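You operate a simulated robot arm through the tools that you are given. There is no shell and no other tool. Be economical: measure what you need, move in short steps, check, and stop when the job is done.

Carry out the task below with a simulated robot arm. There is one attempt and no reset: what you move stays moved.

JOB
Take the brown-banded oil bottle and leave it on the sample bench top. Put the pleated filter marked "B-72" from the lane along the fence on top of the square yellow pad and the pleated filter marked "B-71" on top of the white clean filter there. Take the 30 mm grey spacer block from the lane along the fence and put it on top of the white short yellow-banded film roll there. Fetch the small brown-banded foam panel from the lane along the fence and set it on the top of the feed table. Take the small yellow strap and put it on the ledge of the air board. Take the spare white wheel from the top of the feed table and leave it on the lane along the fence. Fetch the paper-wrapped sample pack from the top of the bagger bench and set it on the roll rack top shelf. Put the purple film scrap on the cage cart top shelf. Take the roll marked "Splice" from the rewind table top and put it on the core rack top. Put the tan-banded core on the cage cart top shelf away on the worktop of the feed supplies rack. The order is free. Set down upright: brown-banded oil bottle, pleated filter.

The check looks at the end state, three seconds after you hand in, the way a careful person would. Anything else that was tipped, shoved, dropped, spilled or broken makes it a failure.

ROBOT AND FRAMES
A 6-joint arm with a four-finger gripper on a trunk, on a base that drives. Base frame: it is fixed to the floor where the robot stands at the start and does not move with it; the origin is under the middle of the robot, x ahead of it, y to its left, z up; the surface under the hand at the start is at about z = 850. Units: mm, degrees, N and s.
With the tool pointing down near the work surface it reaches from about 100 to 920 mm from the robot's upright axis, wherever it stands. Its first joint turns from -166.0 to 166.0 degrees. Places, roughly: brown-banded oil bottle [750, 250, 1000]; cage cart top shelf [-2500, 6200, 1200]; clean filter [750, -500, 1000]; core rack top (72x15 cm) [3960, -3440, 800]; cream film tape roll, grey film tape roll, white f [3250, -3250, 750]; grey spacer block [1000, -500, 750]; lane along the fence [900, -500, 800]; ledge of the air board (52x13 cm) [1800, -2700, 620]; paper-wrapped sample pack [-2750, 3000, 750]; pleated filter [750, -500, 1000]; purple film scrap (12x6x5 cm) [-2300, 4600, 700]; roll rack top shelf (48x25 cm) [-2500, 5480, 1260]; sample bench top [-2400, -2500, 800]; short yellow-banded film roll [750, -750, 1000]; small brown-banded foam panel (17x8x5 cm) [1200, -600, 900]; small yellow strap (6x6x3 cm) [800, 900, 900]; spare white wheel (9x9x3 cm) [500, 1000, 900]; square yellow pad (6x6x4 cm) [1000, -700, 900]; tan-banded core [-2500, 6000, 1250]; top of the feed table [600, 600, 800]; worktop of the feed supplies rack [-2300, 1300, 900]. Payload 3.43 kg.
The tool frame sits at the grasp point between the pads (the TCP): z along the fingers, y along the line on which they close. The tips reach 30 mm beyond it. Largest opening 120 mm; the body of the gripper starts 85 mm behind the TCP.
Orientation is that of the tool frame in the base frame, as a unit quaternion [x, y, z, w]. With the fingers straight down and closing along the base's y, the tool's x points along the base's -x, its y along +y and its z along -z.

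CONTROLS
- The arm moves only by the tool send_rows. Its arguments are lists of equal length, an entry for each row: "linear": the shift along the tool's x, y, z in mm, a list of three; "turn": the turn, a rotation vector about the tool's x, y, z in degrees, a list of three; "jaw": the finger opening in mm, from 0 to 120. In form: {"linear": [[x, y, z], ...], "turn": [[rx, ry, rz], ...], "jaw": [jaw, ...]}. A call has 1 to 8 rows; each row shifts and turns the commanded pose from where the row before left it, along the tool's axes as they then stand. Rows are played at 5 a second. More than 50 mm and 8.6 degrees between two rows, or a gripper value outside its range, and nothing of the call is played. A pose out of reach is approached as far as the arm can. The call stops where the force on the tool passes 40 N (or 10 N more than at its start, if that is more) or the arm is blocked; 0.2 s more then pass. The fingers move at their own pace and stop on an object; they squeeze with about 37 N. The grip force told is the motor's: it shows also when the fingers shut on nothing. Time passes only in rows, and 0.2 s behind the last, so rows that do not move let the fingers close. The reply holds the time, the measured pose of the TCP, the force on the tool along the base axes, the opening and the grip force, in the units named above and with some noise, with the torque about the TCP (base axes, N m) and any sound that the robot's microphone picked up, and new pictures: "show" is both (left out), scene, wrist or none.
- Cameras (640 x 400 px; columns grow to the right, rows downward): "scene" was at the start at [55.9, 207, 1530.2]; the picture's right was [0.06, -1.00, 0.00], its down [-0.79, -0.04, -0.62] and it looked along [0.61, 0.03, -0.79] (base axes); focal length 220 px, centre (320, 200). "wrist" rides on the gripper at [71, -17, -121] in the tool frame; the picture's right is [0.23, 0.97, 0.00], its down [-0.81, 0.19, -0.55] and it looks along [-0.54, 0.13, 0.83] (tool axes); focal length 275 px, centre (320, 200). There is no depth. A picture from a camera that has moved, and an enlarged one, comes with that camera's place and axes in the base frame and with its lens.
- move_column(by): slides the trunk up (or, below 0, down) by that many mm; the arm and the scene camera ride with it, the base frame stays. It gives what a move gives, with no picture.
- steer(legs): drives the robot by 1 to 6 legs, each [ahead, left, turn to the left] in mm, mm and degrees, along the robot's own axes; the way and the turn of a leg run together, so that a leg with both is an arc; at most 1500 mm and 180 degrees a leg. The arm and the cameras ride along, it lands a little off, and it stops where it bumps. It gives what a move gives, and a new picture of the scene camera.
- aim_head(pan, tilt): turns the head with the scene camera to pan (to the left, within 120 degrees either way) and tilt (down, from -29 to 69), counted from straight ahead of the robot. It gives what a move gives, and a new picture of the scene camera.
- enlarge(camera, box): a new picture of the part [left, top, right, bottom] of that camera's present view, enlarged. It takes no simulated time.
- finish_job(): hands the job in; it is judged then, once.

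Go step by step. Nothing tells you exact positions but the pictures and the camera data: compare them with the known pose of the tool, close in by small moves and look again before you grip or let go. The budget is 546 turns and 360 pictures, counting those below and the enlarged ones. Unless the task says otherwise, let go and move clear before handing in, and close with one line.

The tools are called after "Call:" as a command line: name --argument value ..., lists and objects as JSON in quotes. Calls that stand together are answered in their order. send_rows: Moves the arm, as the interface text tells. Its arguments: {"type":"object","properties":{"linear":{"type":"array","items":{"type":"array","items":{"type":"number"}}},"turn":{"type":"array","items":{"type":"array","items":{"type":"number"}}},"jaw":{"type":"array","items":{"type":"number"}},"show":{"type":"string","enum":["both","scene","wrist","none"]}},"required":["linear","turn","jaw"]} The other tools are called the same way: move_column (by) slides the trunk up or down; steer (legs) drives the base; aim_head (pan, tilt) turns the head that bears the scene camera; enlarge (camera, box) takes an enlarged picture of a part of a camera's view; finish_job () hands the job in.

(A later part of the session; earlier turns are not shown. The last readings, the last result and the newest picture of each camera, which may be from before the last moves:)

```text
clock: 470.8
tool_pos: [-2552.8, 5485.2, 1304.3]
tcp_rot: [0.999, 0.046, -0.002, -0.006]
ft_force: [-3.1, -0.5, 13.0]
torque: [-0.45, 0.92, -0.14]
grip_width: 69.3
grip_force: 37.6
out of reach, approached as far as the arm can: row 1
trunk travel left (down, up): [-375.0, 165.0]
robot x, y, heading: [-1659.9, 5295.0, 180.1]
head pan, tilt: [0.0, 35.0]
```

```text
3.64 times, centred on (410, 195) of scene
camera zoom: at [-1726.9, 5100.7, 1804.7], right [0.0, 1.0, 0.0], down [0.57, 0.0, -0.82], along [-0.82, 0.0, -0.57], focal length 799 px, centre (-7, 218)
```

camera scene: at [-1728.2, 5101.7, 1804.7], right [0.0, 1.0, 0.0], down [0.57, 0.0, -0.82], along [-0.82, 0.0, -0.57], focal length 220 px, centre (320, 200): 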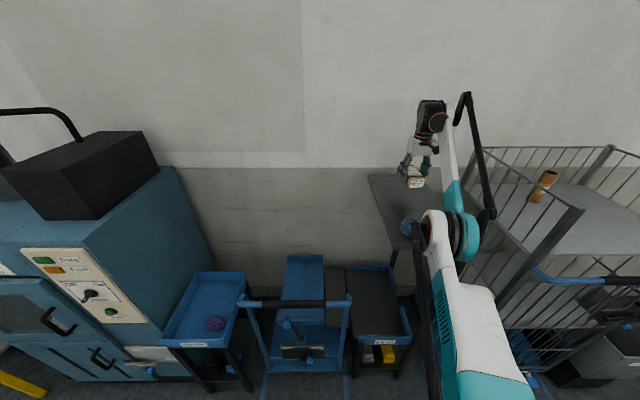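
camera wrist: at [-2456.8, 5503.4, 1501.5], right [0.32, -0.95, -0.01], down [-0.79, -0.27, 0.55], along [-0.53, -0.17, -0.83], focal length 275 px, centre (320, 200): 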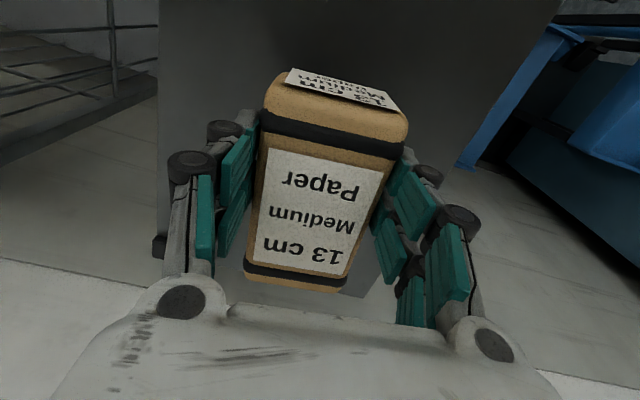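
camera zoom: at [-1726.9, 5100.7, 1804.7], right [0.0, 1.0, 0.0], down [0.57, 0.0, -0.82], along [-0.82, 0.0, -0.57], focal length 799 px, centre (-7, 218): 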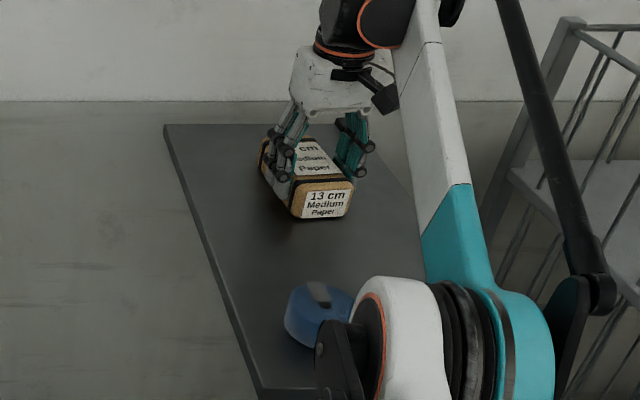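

Call:
send_rows --linear '[[0, 0, 0], [0, 0, 0], [0, 0, 0]]' --turn '[[0, 0, 0], [0, 0, 0], [0, 0, 0]]' --jaw '[72, 85, 95]' --show "none"

Call:
move_column --by 130

Call:
enlarge --camera "wrist" --box '[0, 0, 640, 400]'

```text
clock: 471.6
tool_pos: [-2552.0, 5485.7, 1302.8]
tcp_rot: [0.999, 0.047, -0.002, -0.006]
ft_force: [0.6, 0.7, 0.4]
torque: [0.0, 0.03, 0.01]
grip_width: 95.1
grip_force: 0.1
trunk travel left (down, up): [-375.0, 165.0]
robot x, y, heading: [-1660.8, 5299.1, 179.8]
head pan, tilt: [0.0, 35.0]
```

```text
clock: 473.1
tool_pos: [-2551.8, 5485.7, 1432.3]
tcp_rot: [0.999, 0.047, -0.001, -0.006]
ft_force: [1.5, 0.3, 0.5]
torque: [0.02, -0.03, 0.02]
grip_width: 94.9
grip_force: 0.1
trunk travel left (down, up): [-505.0, 35.0]
robot x, y, heading: [-1660.6, 5300.1, 180.2]
head pan, tilt: [0.0, 35.0]
```

```text
1.00 times, centred on (320, 200) of wrist (not enlarged: the box is as wide or as high as the picture)
camera zoom: at [-2481.3, 5506.9, 1553.7], right [0.32, -0.95, -0.01], down [-0.79, -0.27, 0.55], along [-0.53, -0.17, -0.83], focal length 275 px, centre (320, 200)
```

zoom: 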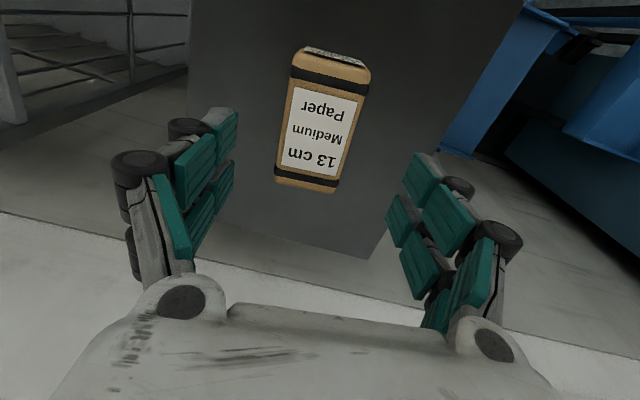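

Pack placed on the roll rack shelf. Next the purple scrap in the blue tray: back off, move left, lower the trunk.

Call:
steer --legs '[[-420, 0, 0], [0, 895, 0]]'

Call:
move_column --by -400

Call:
aim_head --pan 0 --tilt 45

```text
clock: 480.1
tool_pos: [-2111.9, 4587.0, 1433.0]
tcp_rot: [0.999, 0.05, -0.001, -0.006]
ft_force: [0.5, -0.5, 0.5]
torque: [0.02, -0.02, 0.03]
grip_width: 94.7
grip_force: 0.0
trunk travel left (down, up): [-505.0, 35.0]
robot x, y, heading: [-1213.2, 4403.0, -179.7]
head pan, tilt: [0.0, 35.0]
camera scene: at [-1284.6, 4206.0, 1934.5], right [-0.01, 1.0, 0.0], down [0.57, 0.0, -0.82], along [-0.82, 0.0, -0.57], focal length 220 px, centre (320, 200)
```

scene: 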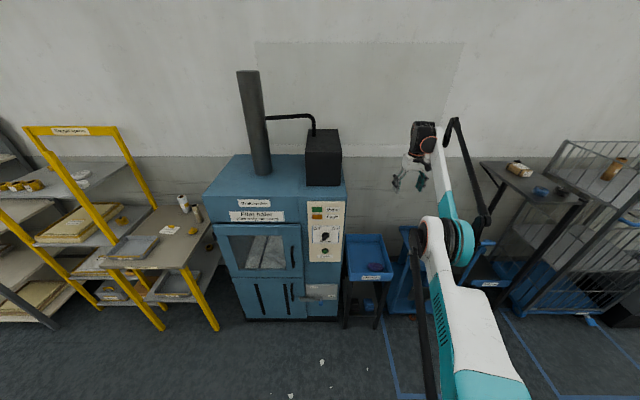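

```text
clock: 483.9
tool_pos: [-2110.6, 4586.1, 1033.2]
tcp_rot: [0.999, 0.051, -0.001, -0.006]
ft_force: [0.1, -1.0, 0.0]
torque: [-0.01, -0.02, -0.01]
grip_width: 94.9
grip_force: 0.0
trunk travel left (down, up): [-105.0, 435.0]
robot x, y, heading: [-1218.5, 4407.3, -179.9]
head pan, tilt: [0.0, 35.0]
```

```text
clock: 484.7
tool_pos: [-2111.2, 4585.7, 1032.9]
tcp_rot: [0.999, 0.051, -0.001, -0.006]
ft_force: [-0.3, -0.7, -1.2]
torque: [0.0, 0.01, -0.01]
grip_width: 94.8
grip_force: 0.0
trunk travel left (down, up): [-105.0, 435.0]
robot x, y, heading: [-1216.7, 4404.8, -179.6]
head pan, tilt: [0.0, 45.0]
camera scene: at [-1277.8, 4206.8, 1519.8], right [-0.01, 1.0, 0.0], down [0.71, 0.0, -0.71], along [-0.71, 0.0, -0.71], focal length 220 px, centre (320, 200)
```

scene: 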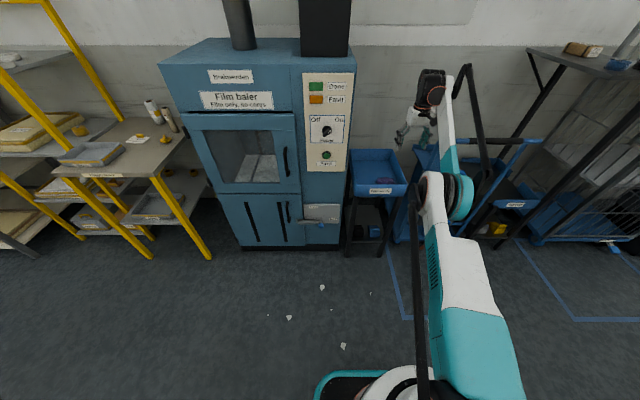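

Call:
send_rows --linear '[[0, 0, 0]]' --turn '[[0, 0, 0]]' --jaw '[118]' --show "wrist"

Call:
enlarge --camera "scene" --box '[330, 90, 470, 220]'

```text
clock: 485.1
tool_pos: [-2111.0, 4585.9, 1033.0]
tcp_rot: [0.999, 0.051, -0.001, -0.005]
ft_force: [0.0, -0.8, 0.3]
torque: [0.01, -0.03, 0.0]
grip_width: 117.6
grip_force: 0.1
trunk travel left (down, up): [-105.0, 435.0]
robot x, y, heading: [-1217.2, 4402.2, -179.9]
head pan, tilt: [0.0, 45.0]
camera wrist: at [-2040.1, 4607.9, 1154.0], right [0.33, -0.95, -0.01], down [-0.79, -0.28, 0.55], along [-0.53, -0.17, -0.83], focal length 275 px, centre (320, 200)
```

wrist: 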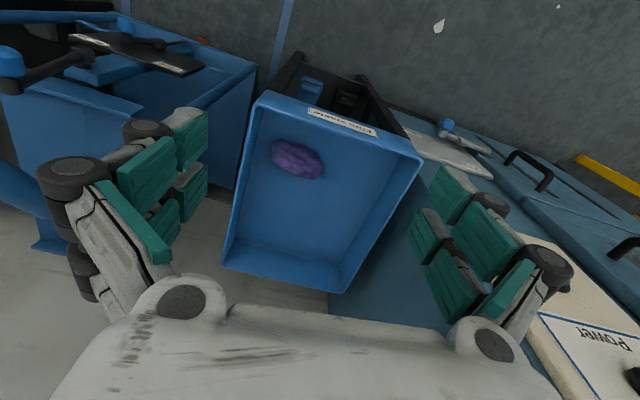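

```text
3.08 times, centred on (400, 155) of scene
camera zoom: at [-1277.8, 4206.8, 1519.8], right [-0.01, 1.0, 0.0], down [0.71, 0.0, -0.71], along [-0.71, 0.0, -0.71], focal length 676 px, centre (74, 338)
```

zoom: 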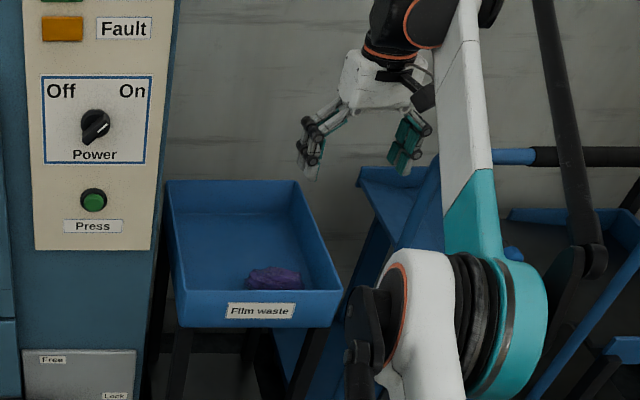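

Scrap ≈(‑2257,4582,~700) in the "Film waste" tray, long axis along y. Move in and rotate the hand 92° to grip it across.

Call:
steer --legs '[[170, 0, 0]]'

Call:
send_rows --linear '[[0, 0, 0], [0, 0, 0], [0, 0, 0], [0, 0, 0], [0, 0, 0], [0, 0, 0], [0, 0, 0], [0, 0, 0]]' --turn '[[0, 0, 8.4], [0, 0, 8.4], [0, 0, 8.4], [0, 0, 8.4], [0, 0, 8.4], [0, 0, 8.4], [0, 0, 8.4], [0, 0, 8.4]]' --jaw '[95, 95, 95, 95, 95, 95, 95, 95]' --show "none"

Call:
send_rows --linear '[[0, 0, 0], [0, 0, 0], [0, 0, 0], [0, 0, 0]]' --turn '[[0, 0, 8.4], [0, 0, 8.4], [0, 0, 8.4], [0, 0, 0]]' --jaw '[95, 95, 95, 95]' --show "both"

```text
clock: 486.5
tool_pos: [-2284.4, 4585.3, 1032.7]
tcp_rot: [0.999, 0.049, 0.0, -0.005]
ft_force: [0.2, -0.4, -1.1]
torque: [-0.01, 0.01, 0.0]
grip_width: 117.9
grip_force: 0.1
trunk travel left (down, up): [-105.0, 435.0]
robot x, y, heading: [-1392.7, 4401.9, -179.8]
head pan, tilt: [0.0, 45.0]
camera scene: at [-1450.1, 4206.0, 1519.7], right [0.0, 1.0, 0.0], down [0.71, 0.0, -0.71], along [-0.71, 0.0, -0.71], focal length 220 px, centre (320, 200)
```

scene: 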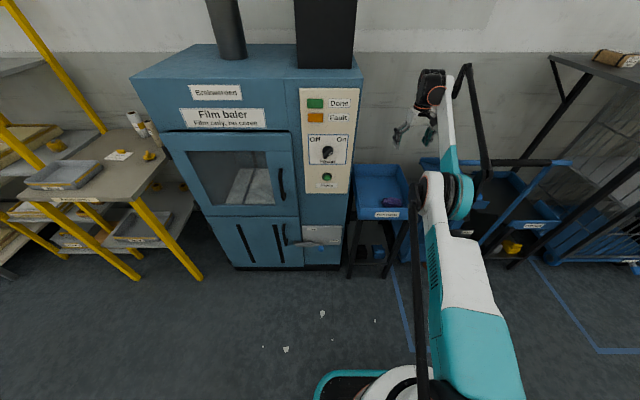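

```text
clock: 488.3
tool_pos: [-2282.6, 4585.2, 1031.3]
tcp_rot: [0.859, -0.511, -0.003, -0.005]
ft_force: [0.7, -0.7, -0.1]
torque: [0.0, -0.01, -0.03]
grip_width: 95.2
grip_force: 0.1
trunk travel left (down, up): [-105.0, 435.0]
robot x, y, heading: [-1387.2, 4400.9, -179.8]
head pan, tilt: [0.0, 45.0]
```

```text
clock: 489.3
tool_pos: [-2283.0, 4586.3, 1032.5]
tcp_rot: [0.727, -0.687, -0.005, -0.003]
ft_force: [-0.2, 0.0, 0.4]
torque: [-0.02, -0.01, 0.02]
grip_width: 95.3
grip_force: 0.0
trunk travel left (down, up): [-105.0, 435.0]
robot x, y, heading: [-1387.3, 4405.0, -179.8]
head pan, tilt: [0.0, 45.0]
camera scene: at [-1450.0, 4206.0, 1519.8], right [0.0, 1.0, 0.0], down [0.71, 0.0, -0.71], along [-0.71, 0.0, -0.71], focal length 220 px, centre (320, 200)
camera wrist: at [-2260.6, 4513.8, 1152.7], right [-0.96, -0.28, 0.0], down [-0.24, 0.79, 0.56], along [-0.16, 0.54, -0.83], focal length 275 px, centre (320, 200)
```

scene: 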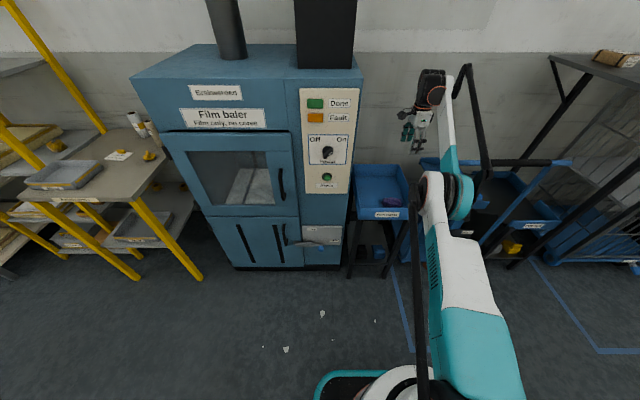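
wrist: 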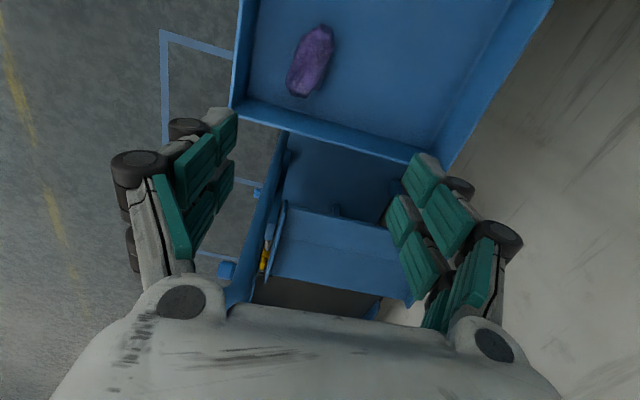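

Call:
send_rows --linear '[[10.2, -20.5, 0], [0, 0, 45], [0, 0, 45], [0, 0, 45], [0, 0, 45], [0, 0, 45], [0, 0, 0]]' --turn '[[0, 0, 0], [0, 0, 0], [0, 0, 0], [0, 0, 0], [0, 0, 0], [0, 0, 0], [0, 0, 0]]' --jaw '[95, 95, 95, 95, 95, 95, 95]' --show "both"

```text
clock: 490.9
tool_pos: [-2286.1, 4584.9, 817.5]
tcp_rot: [0.727, -0.687, -0.007, -0.002]
ft_force: [0.1, -0.4, 0.3]
torque: [-0.01, 0.02, 0.01]
grip_width: 94.9
grip_force: 0.1
out of reach, approached as far as the arm can: row 1, 2, 6
trunk travel left (down, up): [-105.0, 435.0]
robot x, y, heading: [-1391.5, 4405.7, -179.7]
head pan, tilt: [0.0, 45.0]
camera scene: at [-1450.1, 4206.0, 1519.8], right [0.0, 1.0, 0.0], down [0.71, 0.0, -0.71], along [-0.71, 0.0, -0.71], focal length 220 px, centre (320, 200)
camera wrist: at [-2263.4, 4512.3, 937.6], right [-0.96, -0.29, 0.0], down [-0.24, 0.79, 0.56], along [-0.16, 0.54, -0.83], focal length 275 px, centre (320, 200)
```

scene: 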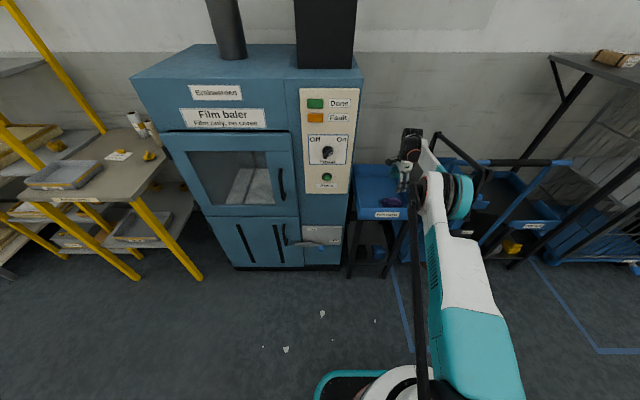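
wrist: 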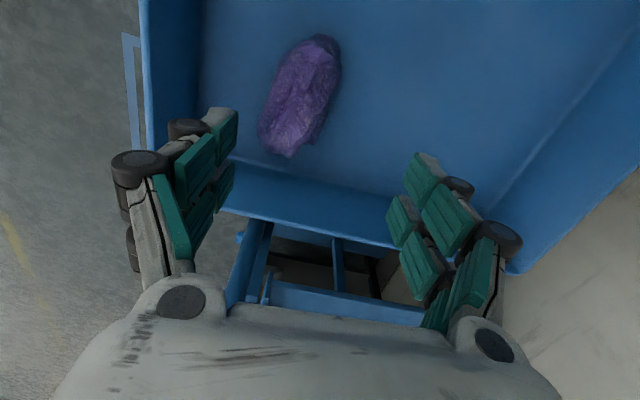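

The arm is at its reach limit; drive in 110 mm and pull the hand back over the scrap.

Call:
steer --legs '[[110, 0, 0]]'

Call:
send_rows --linear '[[3, -45, 0], [3, -45, 0], [2, -42, 0], [0, 0, 0]]' --turn '[[0, 0, 0], [0, 0, 0], [0, 0, 0], [0, 0, 0]]' --jaw '[95, 95, 95, 95]' --show "wrist"

```text
clock: 492.1
tool_pos: [-2397.3, 4584.4, 818.2]
tcp_rot: [0.727, -0.686, -0.006, -0.003]
ft_force: [-0.6, 0.4, -0.4]
torque: [0.01, -0.04, -0.02]
grip_width: 94.7
grip_force: 0.1
trunk travel left (down, up): [-105.0, 435.0]
robot x, y, heading: [-1499.9, 4404.4, -180.1]
head pan, tilt: [0.0, 45.0]
camera scene: at [-1561.2, 4205.6, 1519.7], right [0.0, 1.0, 0.0], down [0.71, 0.0, -0.71], along [-0.71, 0.0, -0.71], focal length 220 px, centre (320, 200)
```

scene: 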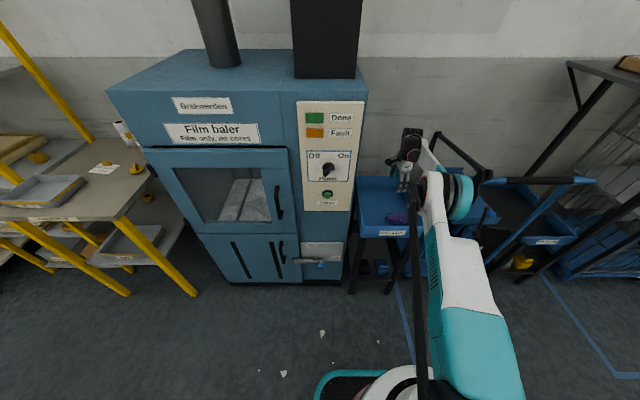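

```text
clock: 493.1
tool_pos: [-2260.2, 4582.6, 817.7]
tcp_rot: [0.727, -0.686, -0.006, -0.003]
ft_force: [0.2, 0.1, 0.0]
torque: [0.01, 0.03, 0.0]
grip_width: 95.0
grip_force: 0.0
trunk travel left (down, up): [-105.0, 435.0]
robot x, y, heading: [-1503.8, 4399.8, -179.7]
head pan, tilt: [0.0, 45.0]
camera wrist: at [-2237.7, 4508.5, 937.4], right [-0.96, -0.29, 0.0], down [-0.23, 0.79, 0.56], along [-0.16, 0.54, -0.83], focal length 275 px, centre (320, 200)
```

wrist: 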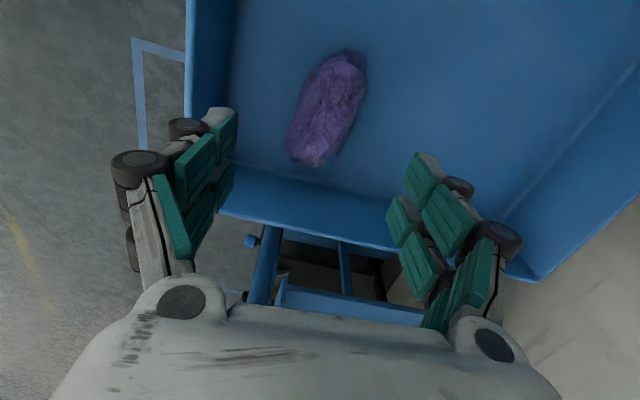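

Call:
send_rows --linear '[[6, 6, 0], [0, 0, 45], [0, 0, 40], [0, 0, 0]]' --turn '[[0, 0, 0], [0, 0, 0], [0, 0, 0], [0, 0, 0]]' --jaw '[95, 95, 95, 95]' --show "both"

```text
clock: 494.1
tool_pos: [-2268.9, 4580.4, 731.2]
tcp_rot: [0.727, -0.687, -0.006, -0.003]
ft_force: [-0.2, -0.2, -0.4]
torque: [-0.03, -0.03, 0.0]
grip_width: 95.1
grip_force: 0.1
trunk travel left (down, up): [-105.0, 435.0]
robot x, y, heading: [-1498.2, 4404.9, -179.9]
head pan, tilt: [0.0, 45.0]
camera scene: at [-1561.7, 4205.7, 1519.8], right [0.0, 1.0, 0.0], down [0.71, 0.0, -0.71], along [-0.71, 0.0, -0.71], focal length 220 px, centre (320, 200)
camera wrist: at [-2246.0, 4508.4, 851.5], right [-0.96, -0.29, 0.0], down [-0.23, 0.79, 0.56], along [-0.16, 0.54, -0.83], focal length 275 px, centre (320, 200)
```

scene: 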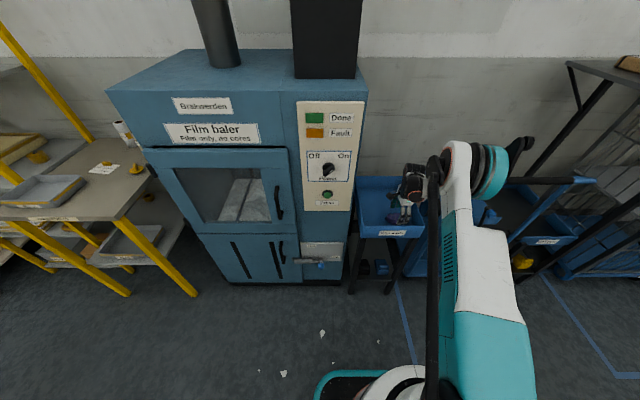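
wrist: 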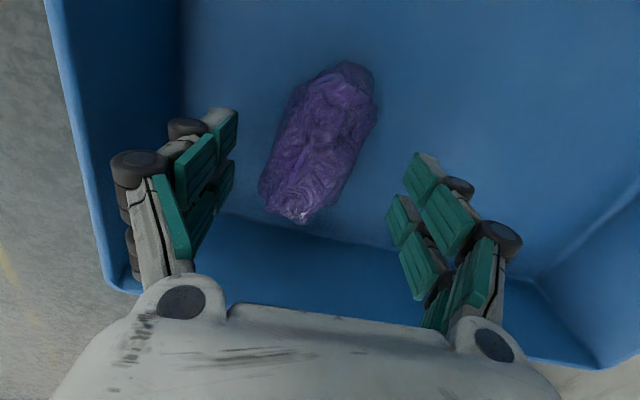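

Call:
send_rows --linear '[[9, 0, 0], [0, 0, 4], [0, 0, 4], [0, 0, 4], [0, 0, 0]]' --turn '[[0, 0, 0], [0, 0, 0], [0, 0, 0], [0, 0, 0], [0, 0, 0]]' --jaw '[95, 95, 95, 95, 95]' --show "none"

Call:
enlarge --camera "scene" --box '[350, 160, 440, 250]'

```text
clock: 495.3
tool_pos: [-2270.1, 4571.9, 720.1]
tcp_rot: [0.727, -0.686, -0.006, -0.002]
ft_force: [-0.3, 0.2, -0.6]
torque: [-0.03, -0.01, -0.01]
grip_width: 95.0
grip_force: 0.0
trunk travel left (down, up): [-105.0, 435.0]
robot x, y, heading: [-1501.8, 4408.0, -179.9]
head pan, tilt: [0.0, 45.0]
```

```text
4.44 times, centred on (395, 205) of scene
camera zoom: at [-1561.3, 4205.5, 1519.8], right [0.0, 1.0, 0.0], down [0.71, 0.0, -0.71], along [-0.71, 0.0, -0.71], focal length 976 px, centre (-13, 178)
```

zoom: 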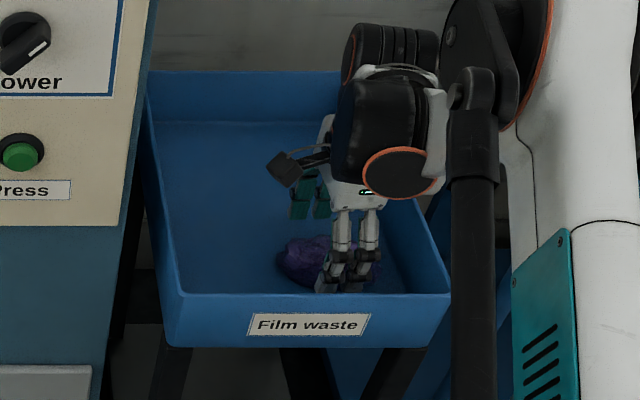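

Call:
send_rows --linear '[[0, 0, 4], [0, 0, 4], [0, 0, 0], [0, 0, 0], [0, 0, 0]]' --turn '[[0, 0, 0], [0, 0, 0], [0, 0, 0], [0, 0, 0], [0, 0, 0]]' --jaw '[95, 95, 95, 30, 30]' --show "wrist"

```text
clock: 496.5
tool_pos: [-2269.0, 4570.4, 712.3]
tcp_rot: [0.727, -0.686, -0.006, -0.003]
ft_force: [0.5, 0.2, 1.3]
torque: [-0.03, -0.01, -0.01]
grip_width: 52.6
grip_force: 37.1
trunk travel left (down, up): [-105.0, 435.0]
robot x, y, heading: [-1499.6, 4402.5, -179.8]
head pan, tilt: [0.0, 45.0]
camera wrist: at [-2247.1, 4497.5, 832.5], right [-0.96, -0.29, 0.0], down [-0.23, 0.79, 0.56], along [-0.16, 0.54, -0.83], focal length 275 px, centre (320, 200)
```

wrist: 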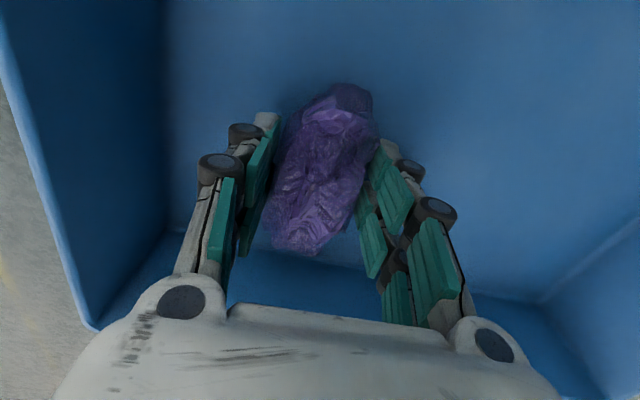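

Gripped (53 mm). Lift out, back away, raise trunk and go to the cage cart.

Call:
send_rows --linear '[[0, 0, -45], [0, 0, -45], [0, 0, -45], [0, 0, -45], [0, 0, -45], [0, 0, -45], [0, 0, -45], [0, 0, -45]]' --turn '[[0, 0, 0], [0, 0, 0], [0, 0, 0], [0, 0, 0], [0, 0, 0], [0, 0, 0], [0, 0, 0], [0, 0, 0]]' --jaw '[30, 30, 30, 30, 30, 30, 30, 30]' --show "wrist"

Call:
steer --legs '[[-620, 0, 0], [0, -1450, 0]]'

Call:
move_column --by 400

Call:
aim_head --pan 0 --tilt 35

```text
clock: 498.3
tool_pos: [-2267.6, 4567.0, 1070.4]
tcp_rot: [0.727, -0.687, -0.007, -0.002]
ft_force: [-1.0, 0.1, 0.2]
torque: [0.0, -0.02, -0.01]
grip_width: 52.2
grip_force: 36.5
trunk travel left (down, up): [-105.0, 435.0]
robot x, y, heading: [-1499.4, 4400.3, -179.8]
head pan, tilt: [0.0, 45.0]
camera wrist: at [-2244.7, 4494.2, 1190.1], right [-0.96, -0.29, 0.0], down [-0.23, 0.79, 0.56], along [-0.16, 0.54, -0.83], focal length 275 px, centre (320, 200)
```

wrist: 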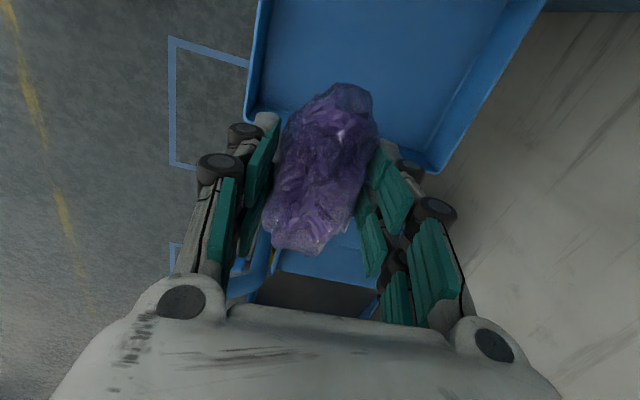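

```text
clock: 508.5
tool_pos: [-1606.6, 6027.3, 1068.9]
tcp_rot: [0.712, -0.703, -0.006, -0.002]
ft_force: [-0.1, 0.4, -0.7]
torque: [0.0, 0.0, -0.01]
grip_width: 52.2
grip_force: 36.9
trunk travel left (down, up): [-105.0, 435.0]
robot x, y, heading: [-848.3, 5829.5, 177.6]
head pan, tilt: [0.0, 45.0]
camera scene: at [-916.4, 5634.8, 1519.8], right [0.04, 1.0, 0.0], down [0.71, -0.03, -0.71], along [-0.71, 0.03, -0.71], focal length 220 px, centre (320, 200)
```

scene: 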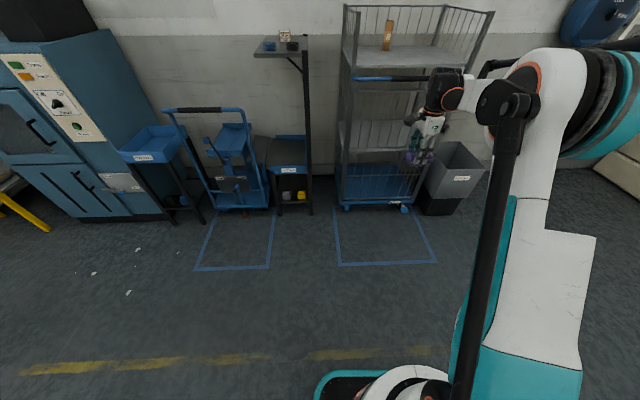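

```text
clock: 512.4
tool_pos: [-1606.4, 6026.8, 1469.8]
tcp_rot: [0.712, -0.702, -0.007, -0.003]
ft_force: [0.3, -0.3, -0.3]
torque: [0.03, -0.02, 0.02]
grip_width: 51.7
grip_force: 36.9
trunk travel left (down, up): [-505.0, 35.0]
robot x, y, heading: [-848.1, 5833.8, 177.7]
head pan, tilt: [0.0, 45.0]
```

```text
clock: 513.1
tool_pos: [-1607.6, 6026.2, 1470.8]
tcp_rot: [0.712, -0.702, -0.006, -0.002]
ft_force: [-0.4, 0.8, -1.1]
torque: [0.03, -0.01, -0.02]
grip_width: 52.1
grip_force: 36.8
trunk travel left (down, up): [-505.0, 35.0]
robot x, y, heading: [-849.1, 5828.9, 177.9]
head pan, tilt: [0.0, 35.0]
camera scene: at [-923.3, 5635.1, 1934.5], right [0.04, 1.0, 0.0], down [0.57, -0.02, -0.82], along [-0.82, 0.03, -0.57], focal length 220 px, centre (320, 200)
```

scene: 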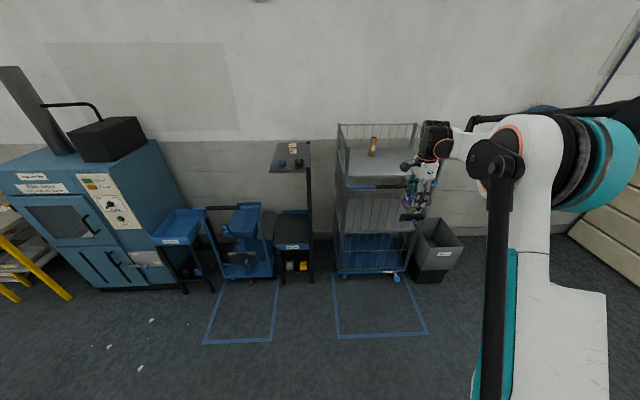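

Call:
enlarge --camera "scene" --box '[320, 100, 440, 290]'

```text
2.11 times, centred on (380, 195) of scene
camera zoom: at [-923.3, 5635.1, 1934.5], right [0.04, 1.0, 0.0], down [0.57, -0.02, -0.82], along [-0.82, 0.03, -0.57], focal length 462 px, centre (194, 210)
```

zoom: 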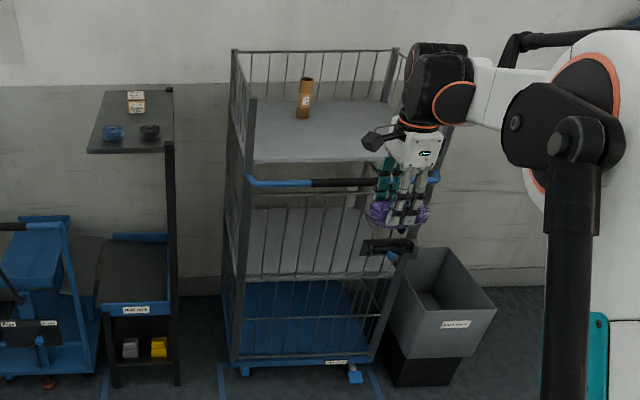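

The cart's top shelf is open at the front; the tan core stands at ≈(‑2595,6127). I'll set the scrap near (‑2400,6080).

Call:
steer --legs '[[0, -95, 2.2], [760, 0, 0]]'

Call:
enlarge --camera "wrist" --box '[0, 0, 640, 400]'

```text
clock: 517.9
tool_pos: [-2381.1, 6091.6, 1469.1]
tcp_rot: [0.725, -0.688, -0.006, -0.002]
ft_force: [-0.4, -0.3, -0.2]
torque: [0.0, -0.02, -0.01]
grip_width: 51.9
grip_force: 37.1
trunk travel left (down, up): [-505.0, 35.0]
robot x, y, heading: [-1612.2, 5924.8, 180.4]
head pan, tilt: [0.0, 35.0]
camera scene: at [-1683.3, 5727.2, 1934.5], right [0.0, 1.0, 0.0], down [0.57, 0.0, -0.82], along [-0.82, 0.0, -0.57], focal length 220 px, centre (320, 200)
```

scene: 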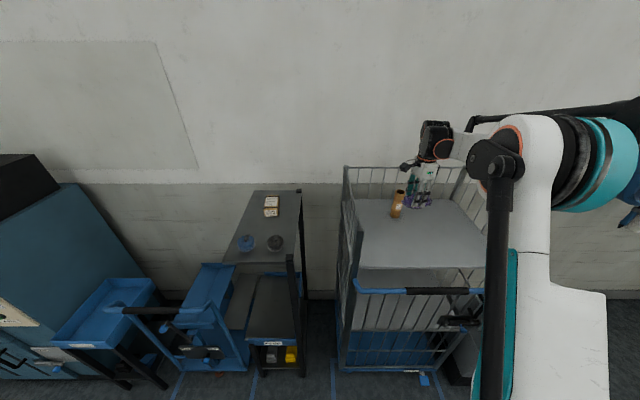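

```text
1.00 times, centred on (320, 200) of wrist (not enlarged: the box is as wide or as high as the picture)
camera zoom: at [-2358.7, 6018.7, 1589.2], right [-0.96, -0.28, 0.0], down [-0.23, 0.79, 0.56], along [-0.16, 0.54, -0.83], focal length 275 px, centre (320, 200)
```

zoom: 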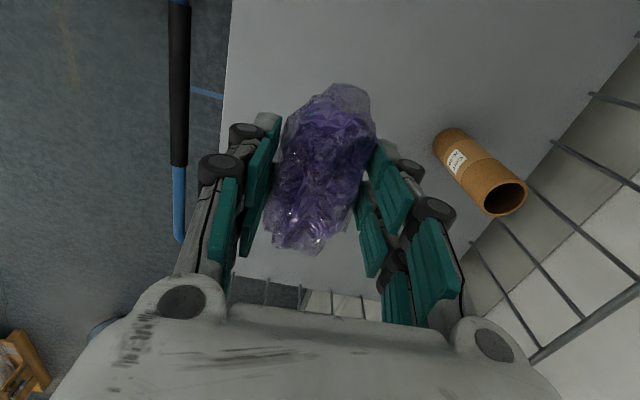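

Call:
send_rows --linear '[[0, 0, 45], [0, 0, 45], [0, 0, 45], [0, 0, 45], [0, 0, 20], [0, 0, 0]]' --turn '[[0, 0, 0], [0, 0, 0], [0, 0, 0], [0, 0, 0], [0, 0, 0], [0, 0, 0]]' --jaw '[30, 30, 30, 30, 30, 30]' --show "both"

Call:
enlarge --camera "scene" --box '[370, 160, 470, 260]'

```text
clock: 519.3
tool_pos: [-2382.8, 6093.4, 1269.0]
tcp_rot: [0.726, -0.688, -0.006, -0.003]
ft_force: [0.5, -0.3, 0.5]
torque: [0.0, 0.03, -0.03]
grip_width: 51.5
grip_force: 36.8
trunk travel left (down, up): [-505.0, 35.0]
robot x, y, heading: [-1614.2, 5920.5, 180.1]
head pan, tilt: [0.0, 35.0]
camera scene: at [-1682.3, 5727.2, 1934.6], right [0.0, 1.0, 0.0], down [0.57, 0.0, -0.82], along [-0.82, 0.0, -0.57], focal length 220 px, centre (320, 200)
camera wrist: at [-2359.9, 6020.7, 1388.9], right [-0.96, -0.28, 0.0], down [-0.23, 0.79, 0.56], along [-0.16, 0.54, -0.83], focal length 275 px, centre (320, 200)
```

scene: 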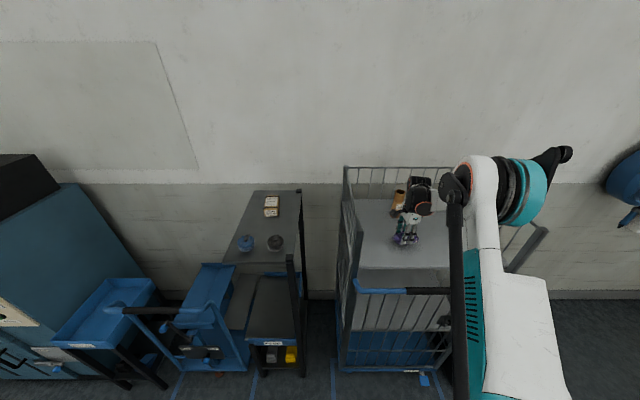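
wrist: 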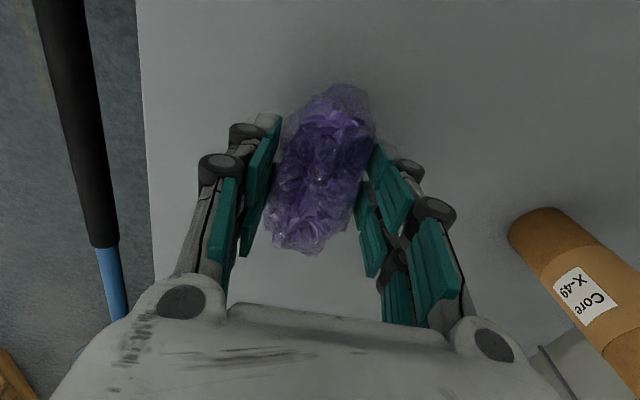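

```text
4.00 times, centred on (420, 210) of scene
camera zoom: at [-1682.3, 5727.2, 1934.6], right [0.0, 1.0, 0.0], down [0.57, 0.0, -0.82], along [-0.82, 0.0, -0.57], focal length 879 px, centre (-80, 160)
```

zoom: 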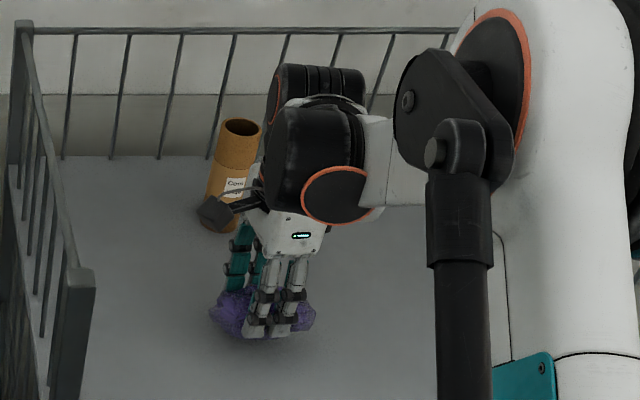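

Core well clear. Lower in small steps to contact.

Call:
send_rows --linear '[[0, 0, 6], [0, 0, 5], [0, 0, 4], [0, 0, 4], [0, 0, 3], [0, 0, 0]]' --turn '[[0, 0, 0], [0, 0, 0], [0, 0, 0], [0, 0, 0], [0, 0, 0], [0, 0, 0]]' --jaw '[30, 30, 30, 30, 30, 30]' --show "none"

```text
clock: 520.7
tool_pos: [-2382.2, 6093.8, 1246.8]
tcp_rot: [0.725, -0.689, -0.007, -0.002]
ft_force: [-2.3, 1.5, 9.9]
torque: [0.21, 0.2, 0.04]
grip_width: 51.9
grip_force: 36.9
trunk travel left (down, up): [-505.0, 35.0]
robot x, y, heading: [-1618.0, 5921.7, 179.9]
head pan, tilt: [0.0, 35.0]
```

Touching (10 N). Release and rise.

Call:
send_rows --linear '[[0, 0, 0], [0, 0, 0], [0, 0, 0], [0, 0, -40], [0, 0, -45], [0, 0, -45], [0, 0, -45], [0, 0, -45]]' --turn '[[0, 0, 0], [0, 0, 0], [0, 0, 0], [0, 0, 0], [0, 0, 0], [0, 0, 0], [0, 0, 0], [0, 0, 0]]' --jaw '[56, 70, 95, 95, 95, 95, 95, 95]' --show "wrist"

```text
clock: 522.5
tool_pos: [-2379.0, 6091.1, 1467.4]
tcp_rot: [0.725, -0.688, -0.007, -0.002]
ft_force: [1.6, 0.7, 0.6]
torque: [0.01, 0.03, 0.01]
grip_width: 95.1
grip_force: 0.5
trunk travel left (down, up): [-505.0, 35.0]
robot x, y, heading: [-1614.2, 5925.8, 180.2]
head pan, tilt: [0.0, 35.0]
camera wrist: at [-2357.2, 6018.8, 1588.6], right [-0.96, -0.28, 0.0], down [-0.23, 0.79, 0.56], along [-0.16, 0.54, -0.83], focal length 275 px, centre (320, 200)
```

wrist: 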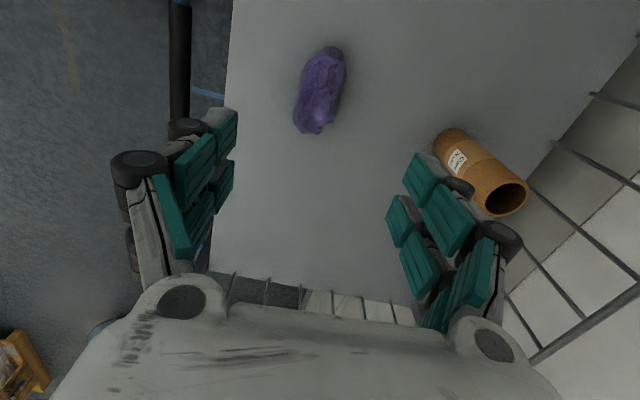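

Scrap on the cart. Now the tan core: drive in 170 mm more.

Call:
steer --legs '[[170, 0, 0]]'

Call:
send_rows --linear '[[-20, 38, 0], [0, 0, 20], [0, 0, 0]]' --turn '[[0, 0, 0], [0, 0, 0], [0, 0, 0]]' --jaw '[95, 95, 95]' --show "both"

```text
clock: 524.0
tool_pos: [-2553.1, 6087.4, 1466.5]
tcp_rot: [0.728, -0.686, -0.005, -0.003]
ft_force: [-0.3, 0.1, -0.2]
torque: [0.02, -0.04, 0.02]
grip_width: 94.9
grip_force: 0.0
trunk travel left (down, up): [-505.0, 35.0]
robot x, y, heading: [-1780.9, 5922.9, -179.8]
head pan, tilt: [0.0, 35.0]
camera scene: at [-1852.5, 5726.6, 1934.5], right [0.0, 1.0, 0.0], down [0.57, 0.0, -0.82], along [-0.82, 0.0, -0.57], focal length 220 px, centre (320, 200)
```

scene: 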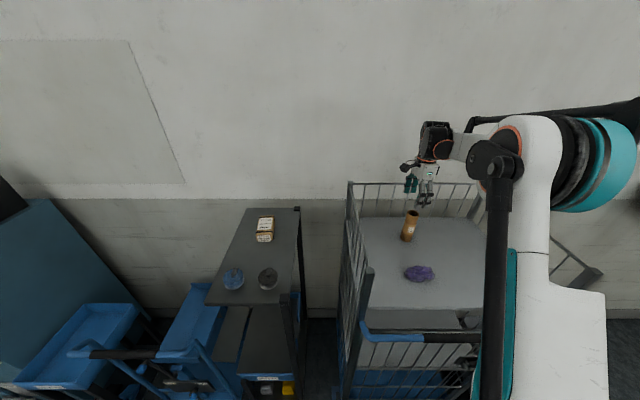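

```text
clock: 524.8
tool_pos: [-2589.7, 6108.5, 1447.1]
tcp_rot: [0.726, -0.687, -0.005, -0.003]
ft_force: [-0.7, 0.8, -0.9]
torque: [-0.04, -0.04, 0.02]
grip_width: 94.9
grip_force: 0.0
trunk travel left (down, up): [-505.0, 35.0]
robot x, y, heading: [-1782.6, 5923.4, -179.8]
head pan, tilt: [0.0, 35.0]
camera scene: at [-1851.8, 5727.5, 1934.6], right [0.0, 1.0, 0.0], down [0.57, 0.0, -0.82], along [-0.82, 0.0, -0.57], focal length 220 px, centre (320, 200)
camera wrist: at [-2567.5, 6035.2, 1567.4], right [-0.96, -0.28, 0.0], down [-0.23, 0.79, 0.56], along [-0.16, 0.54, -0.83], focal length 275 px, centre (320, 200)
```

scene: 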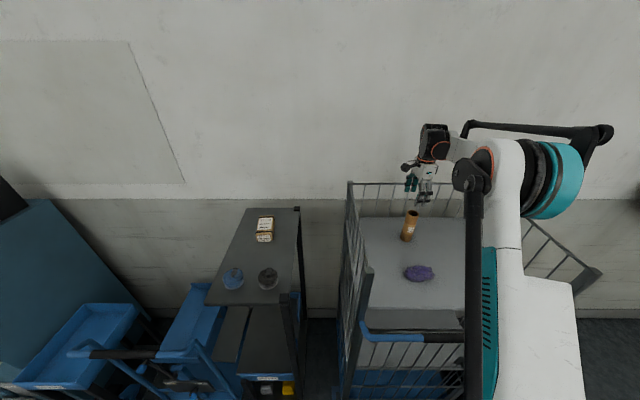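
wrist: 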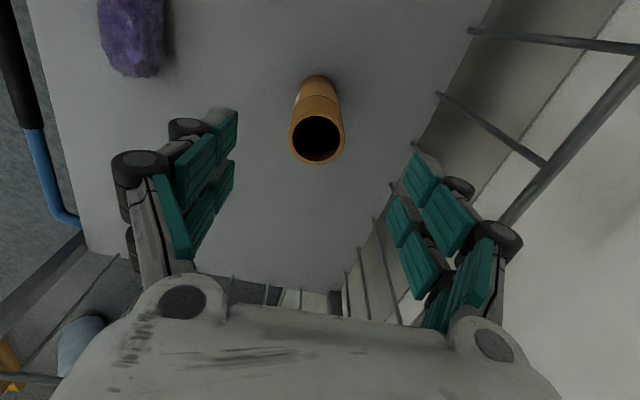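

Call:
send_rows --linear '[[-5, -1, 40], [0, 0, 40], [0, 0, 40], [0, 0, 40], [0, 0, 0]]' --turn '[[0, 0, 0], [0, 0, 0], [0, 0, 0], [0, 0, 0], [0, 0, 0]]' --jaw '[95, 95, 95, 95, 95]' --show "wrist"

```text
clock: 526.0
tool_pos: [-2589.8, 6117.3, 1286.4]
tcp_rot: [0.726, -0.687, -0.006, -0.003]
ft_force: [1.0, -0.1, 0.0]
torque: [-0.01, 0.02, 0.01]
grip_width: 94.9
grip_force: 0.0
trunk travel left (down, up): [-505.0, 35.0]
robot x, y, heading: [-1785.2, 5926.0, -179.9]
head pan, tilt: [0.0, 35.0]
camera wrist: at [-2566.5, 6044.9, 1406.8], right [-0.96, -0.28, 0.0], down [-0.23, 0.79, 0.56], along [-0.16, 0.54, -0.83], focal length 275 px, centre (320, 200)
```

wrist: 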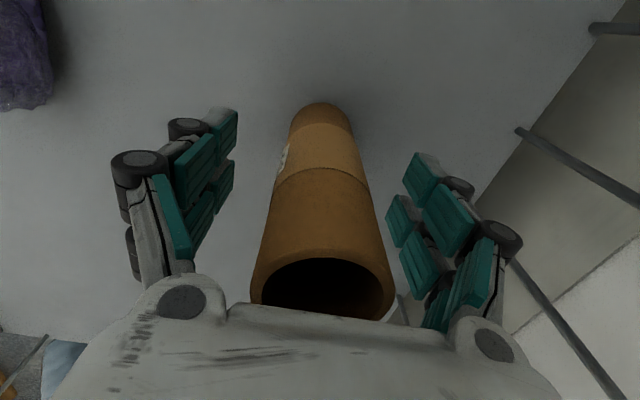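

Call:
send_rows --linear '[[0, 0, 0], [0, 0, 0], [0, 0, 0]]' --turn '[[0, 0, 0], [0, 0, 0], [0, 0, 0]]' --jaw '[60, 25, 25]' --show "none"

Call:
send_rows --linear '[[0, 0, -45], [0, 0, -45], [0, 0, -45], [0, 0, -45], [0, 0, -45]]' --turn '[[0, 0, 0], [0, 0, 0], [0, 0, 0], [0, 0, 0], [0, 0, 0]]' --jaw '[25, 25, 25, 25, 25]' --show "both"

```text
clock: 526.8
tool_pos: [-2590.1, 6117.5, 1286.5]
tcp_rot: [0.727, -0.687, -0.006, -0.003]
ft_force: [1.0, -1.1, 1.8]
torque: [-0.02, -0.01, -0.03]
grip_width: 44.6
grip_force: 37.1
trunk travel left (down, up): [-505.0, 35.0]
robot x, y, heading: [-1786.4, 5922.1, -179.9]
head pan, tilt: [0.0, 35.0]
```

```text
clock: 528.0
tool_pos: [-2584.4, 6108.1, 1514.2]
tcp_rot: [0.727, -0.687, -0.006, -0.002]
ft_force: [-1.2, -0.3, -0.3]
torque: [0.0, 0.03, 0.0]
grip_width: 44.8
grip_force: 36.8
trunk travel left (down, up): [-505.0, 35.0]
robot x, y, heading: [-1783.2, 5925.3, -179.6]
head pan, tilt: [0.0, 35.0]
camera scene: at [-1848.8, 5726.0, 1934.6], right [0.0, 1.0, 0.0], down [0.57, 0.0, -0.82], along [-0.82, 0.0, -0.57], focal length 220 px, centre (320, 200)
camera wrist: at [-2561.8, 6035.3, 1635.4], right [-0.96, -0.28, 0.0], down [-0.23, 0.79, 0.56], along [-0.16, 0.54, -0.83], focal length 275 px, centre (320, 200)
```

scene: 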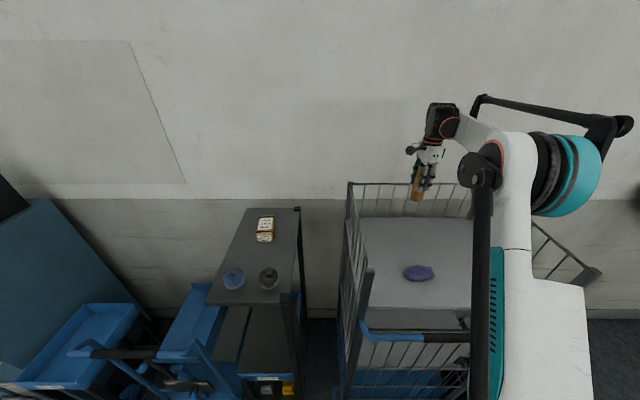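
wrist: 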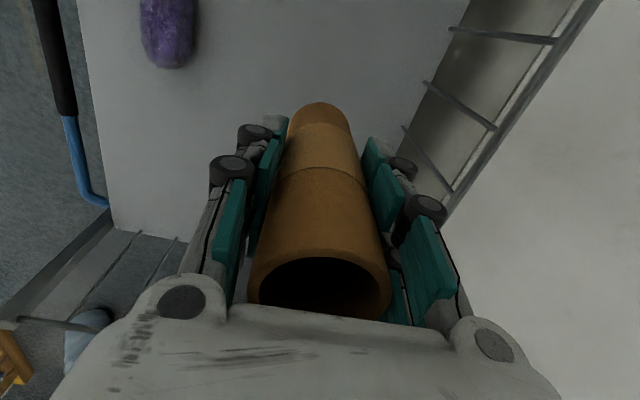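

Core gripped (45 mm). Back out and travel south to the feed supplies rack.

Call:
steer --legs '[[-900, 0, 0], [0, 1300, 0], [0, 1300, 0], [0, 1300, 0], [0, 850, 0]]'

Call:
move_column --by -250

Call:
aim_head --pan 0 --tilt 35

```text
clock: 555.2
tool_pos: [-1675.4, 1398.2, 1513.0]
tcp_rot: [0.727, -0.687, -0.007, -0.002]
ft_force: [-0.5, 0.6, -1.7]
torque: [-0.02, 0.02, 0.0]
grip_width: 44.8
grip_force: 37.1
trunk travel left (down, up): [-505.0, 35.0]
robot x, y, heading: [-872.2, 1213.1, -179.7]
head pan, tilt: [0.0, 35.0]
camera scene: at [-938.9, 1015.4, 1934.5], right [0.0, 1.0, 0.0], down [0.57, 0.0, -0.82], along [-0.82, 0.0, -0.57], focal length 220 px, centre (320, 200)
```

scene: 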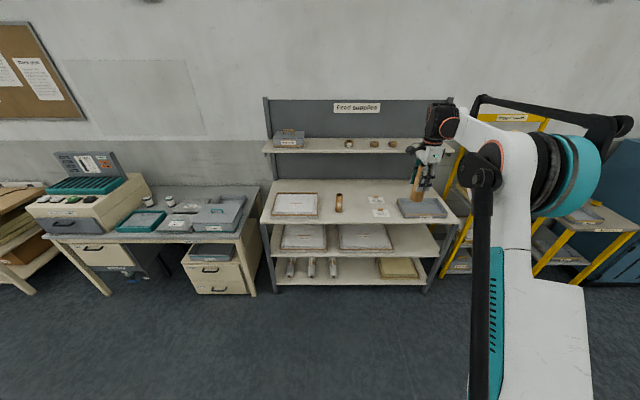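

```text
clock: 557.7
tool_pos: [-1675.0, 1398.2, 1263.6]
tcp_rot: [0.726, -0.687, -0.005, -0.003]
ft_force: [-0.4, -0.7, -0.8]
torque: [0.01, -0.03, -0.01]
grip_width: 44.7
grip_force: 36.9
trunk travel left (down, up): [-255.0, 285.0]
robot x, y, heading: [-868.2, 1215.0, -179.7]
head pan, tilt: [0.0, 35.0]
```

```text
clock: 558.3
tool_pos: [-1674.2, 1397.8, 1263.8]
tcp_rot: [0.726, -0.687, -0.005, -0.003]
ft_force: [0.6, 0.3, -0.1]
torque: [-0.02, -0.02, -0.03]
grip_width: 44.9
grip_force: 37.4
trunk travel left (down, up): [-255.0, 285.0]
robot x, y, heading: [-873.4, 1213.8, -179.4]
head pan, tilt: [0.0, 35.0]
camera scene: at [-938.9, 1016.1, 1684.6], right [0.0, 1.0, 0.0], down [0.57, 0.0, -0.82], along [-0.82, 0.0, -0.57], focal length 220 px, centre (320, 200)
```

scene: 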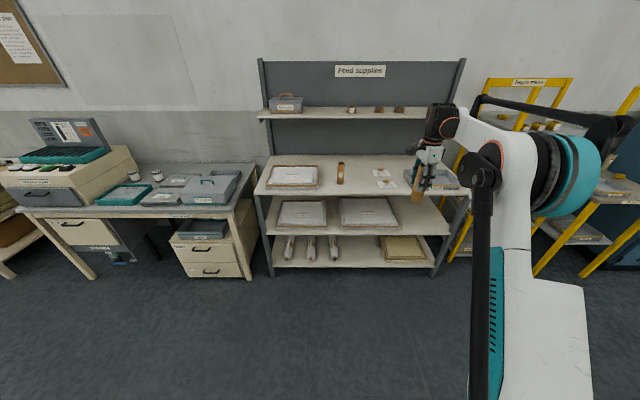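

Call:
enlarge --camera "scene" --box '[240, 80, 480, 240]'

```text
2.50 times, centred on (360, 160) of scene
camera zoom: at [-938.9, 1016.1, 1684.6], right [0.0, 1.0, 0.0], down [0.57, 0.0, -0.82], along [-0.82, 0.0, -0.57], focal length 549 px, centre (220, 300)
```

zoom: 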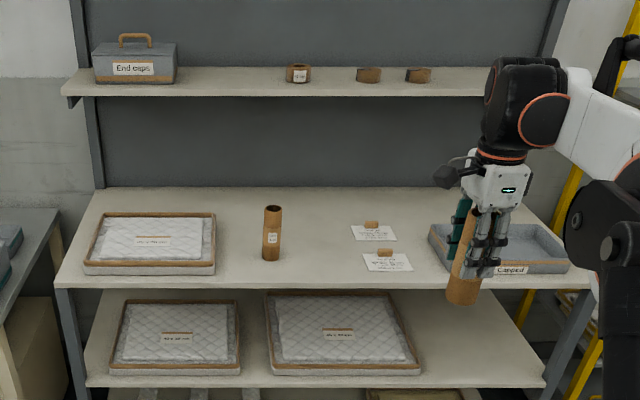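

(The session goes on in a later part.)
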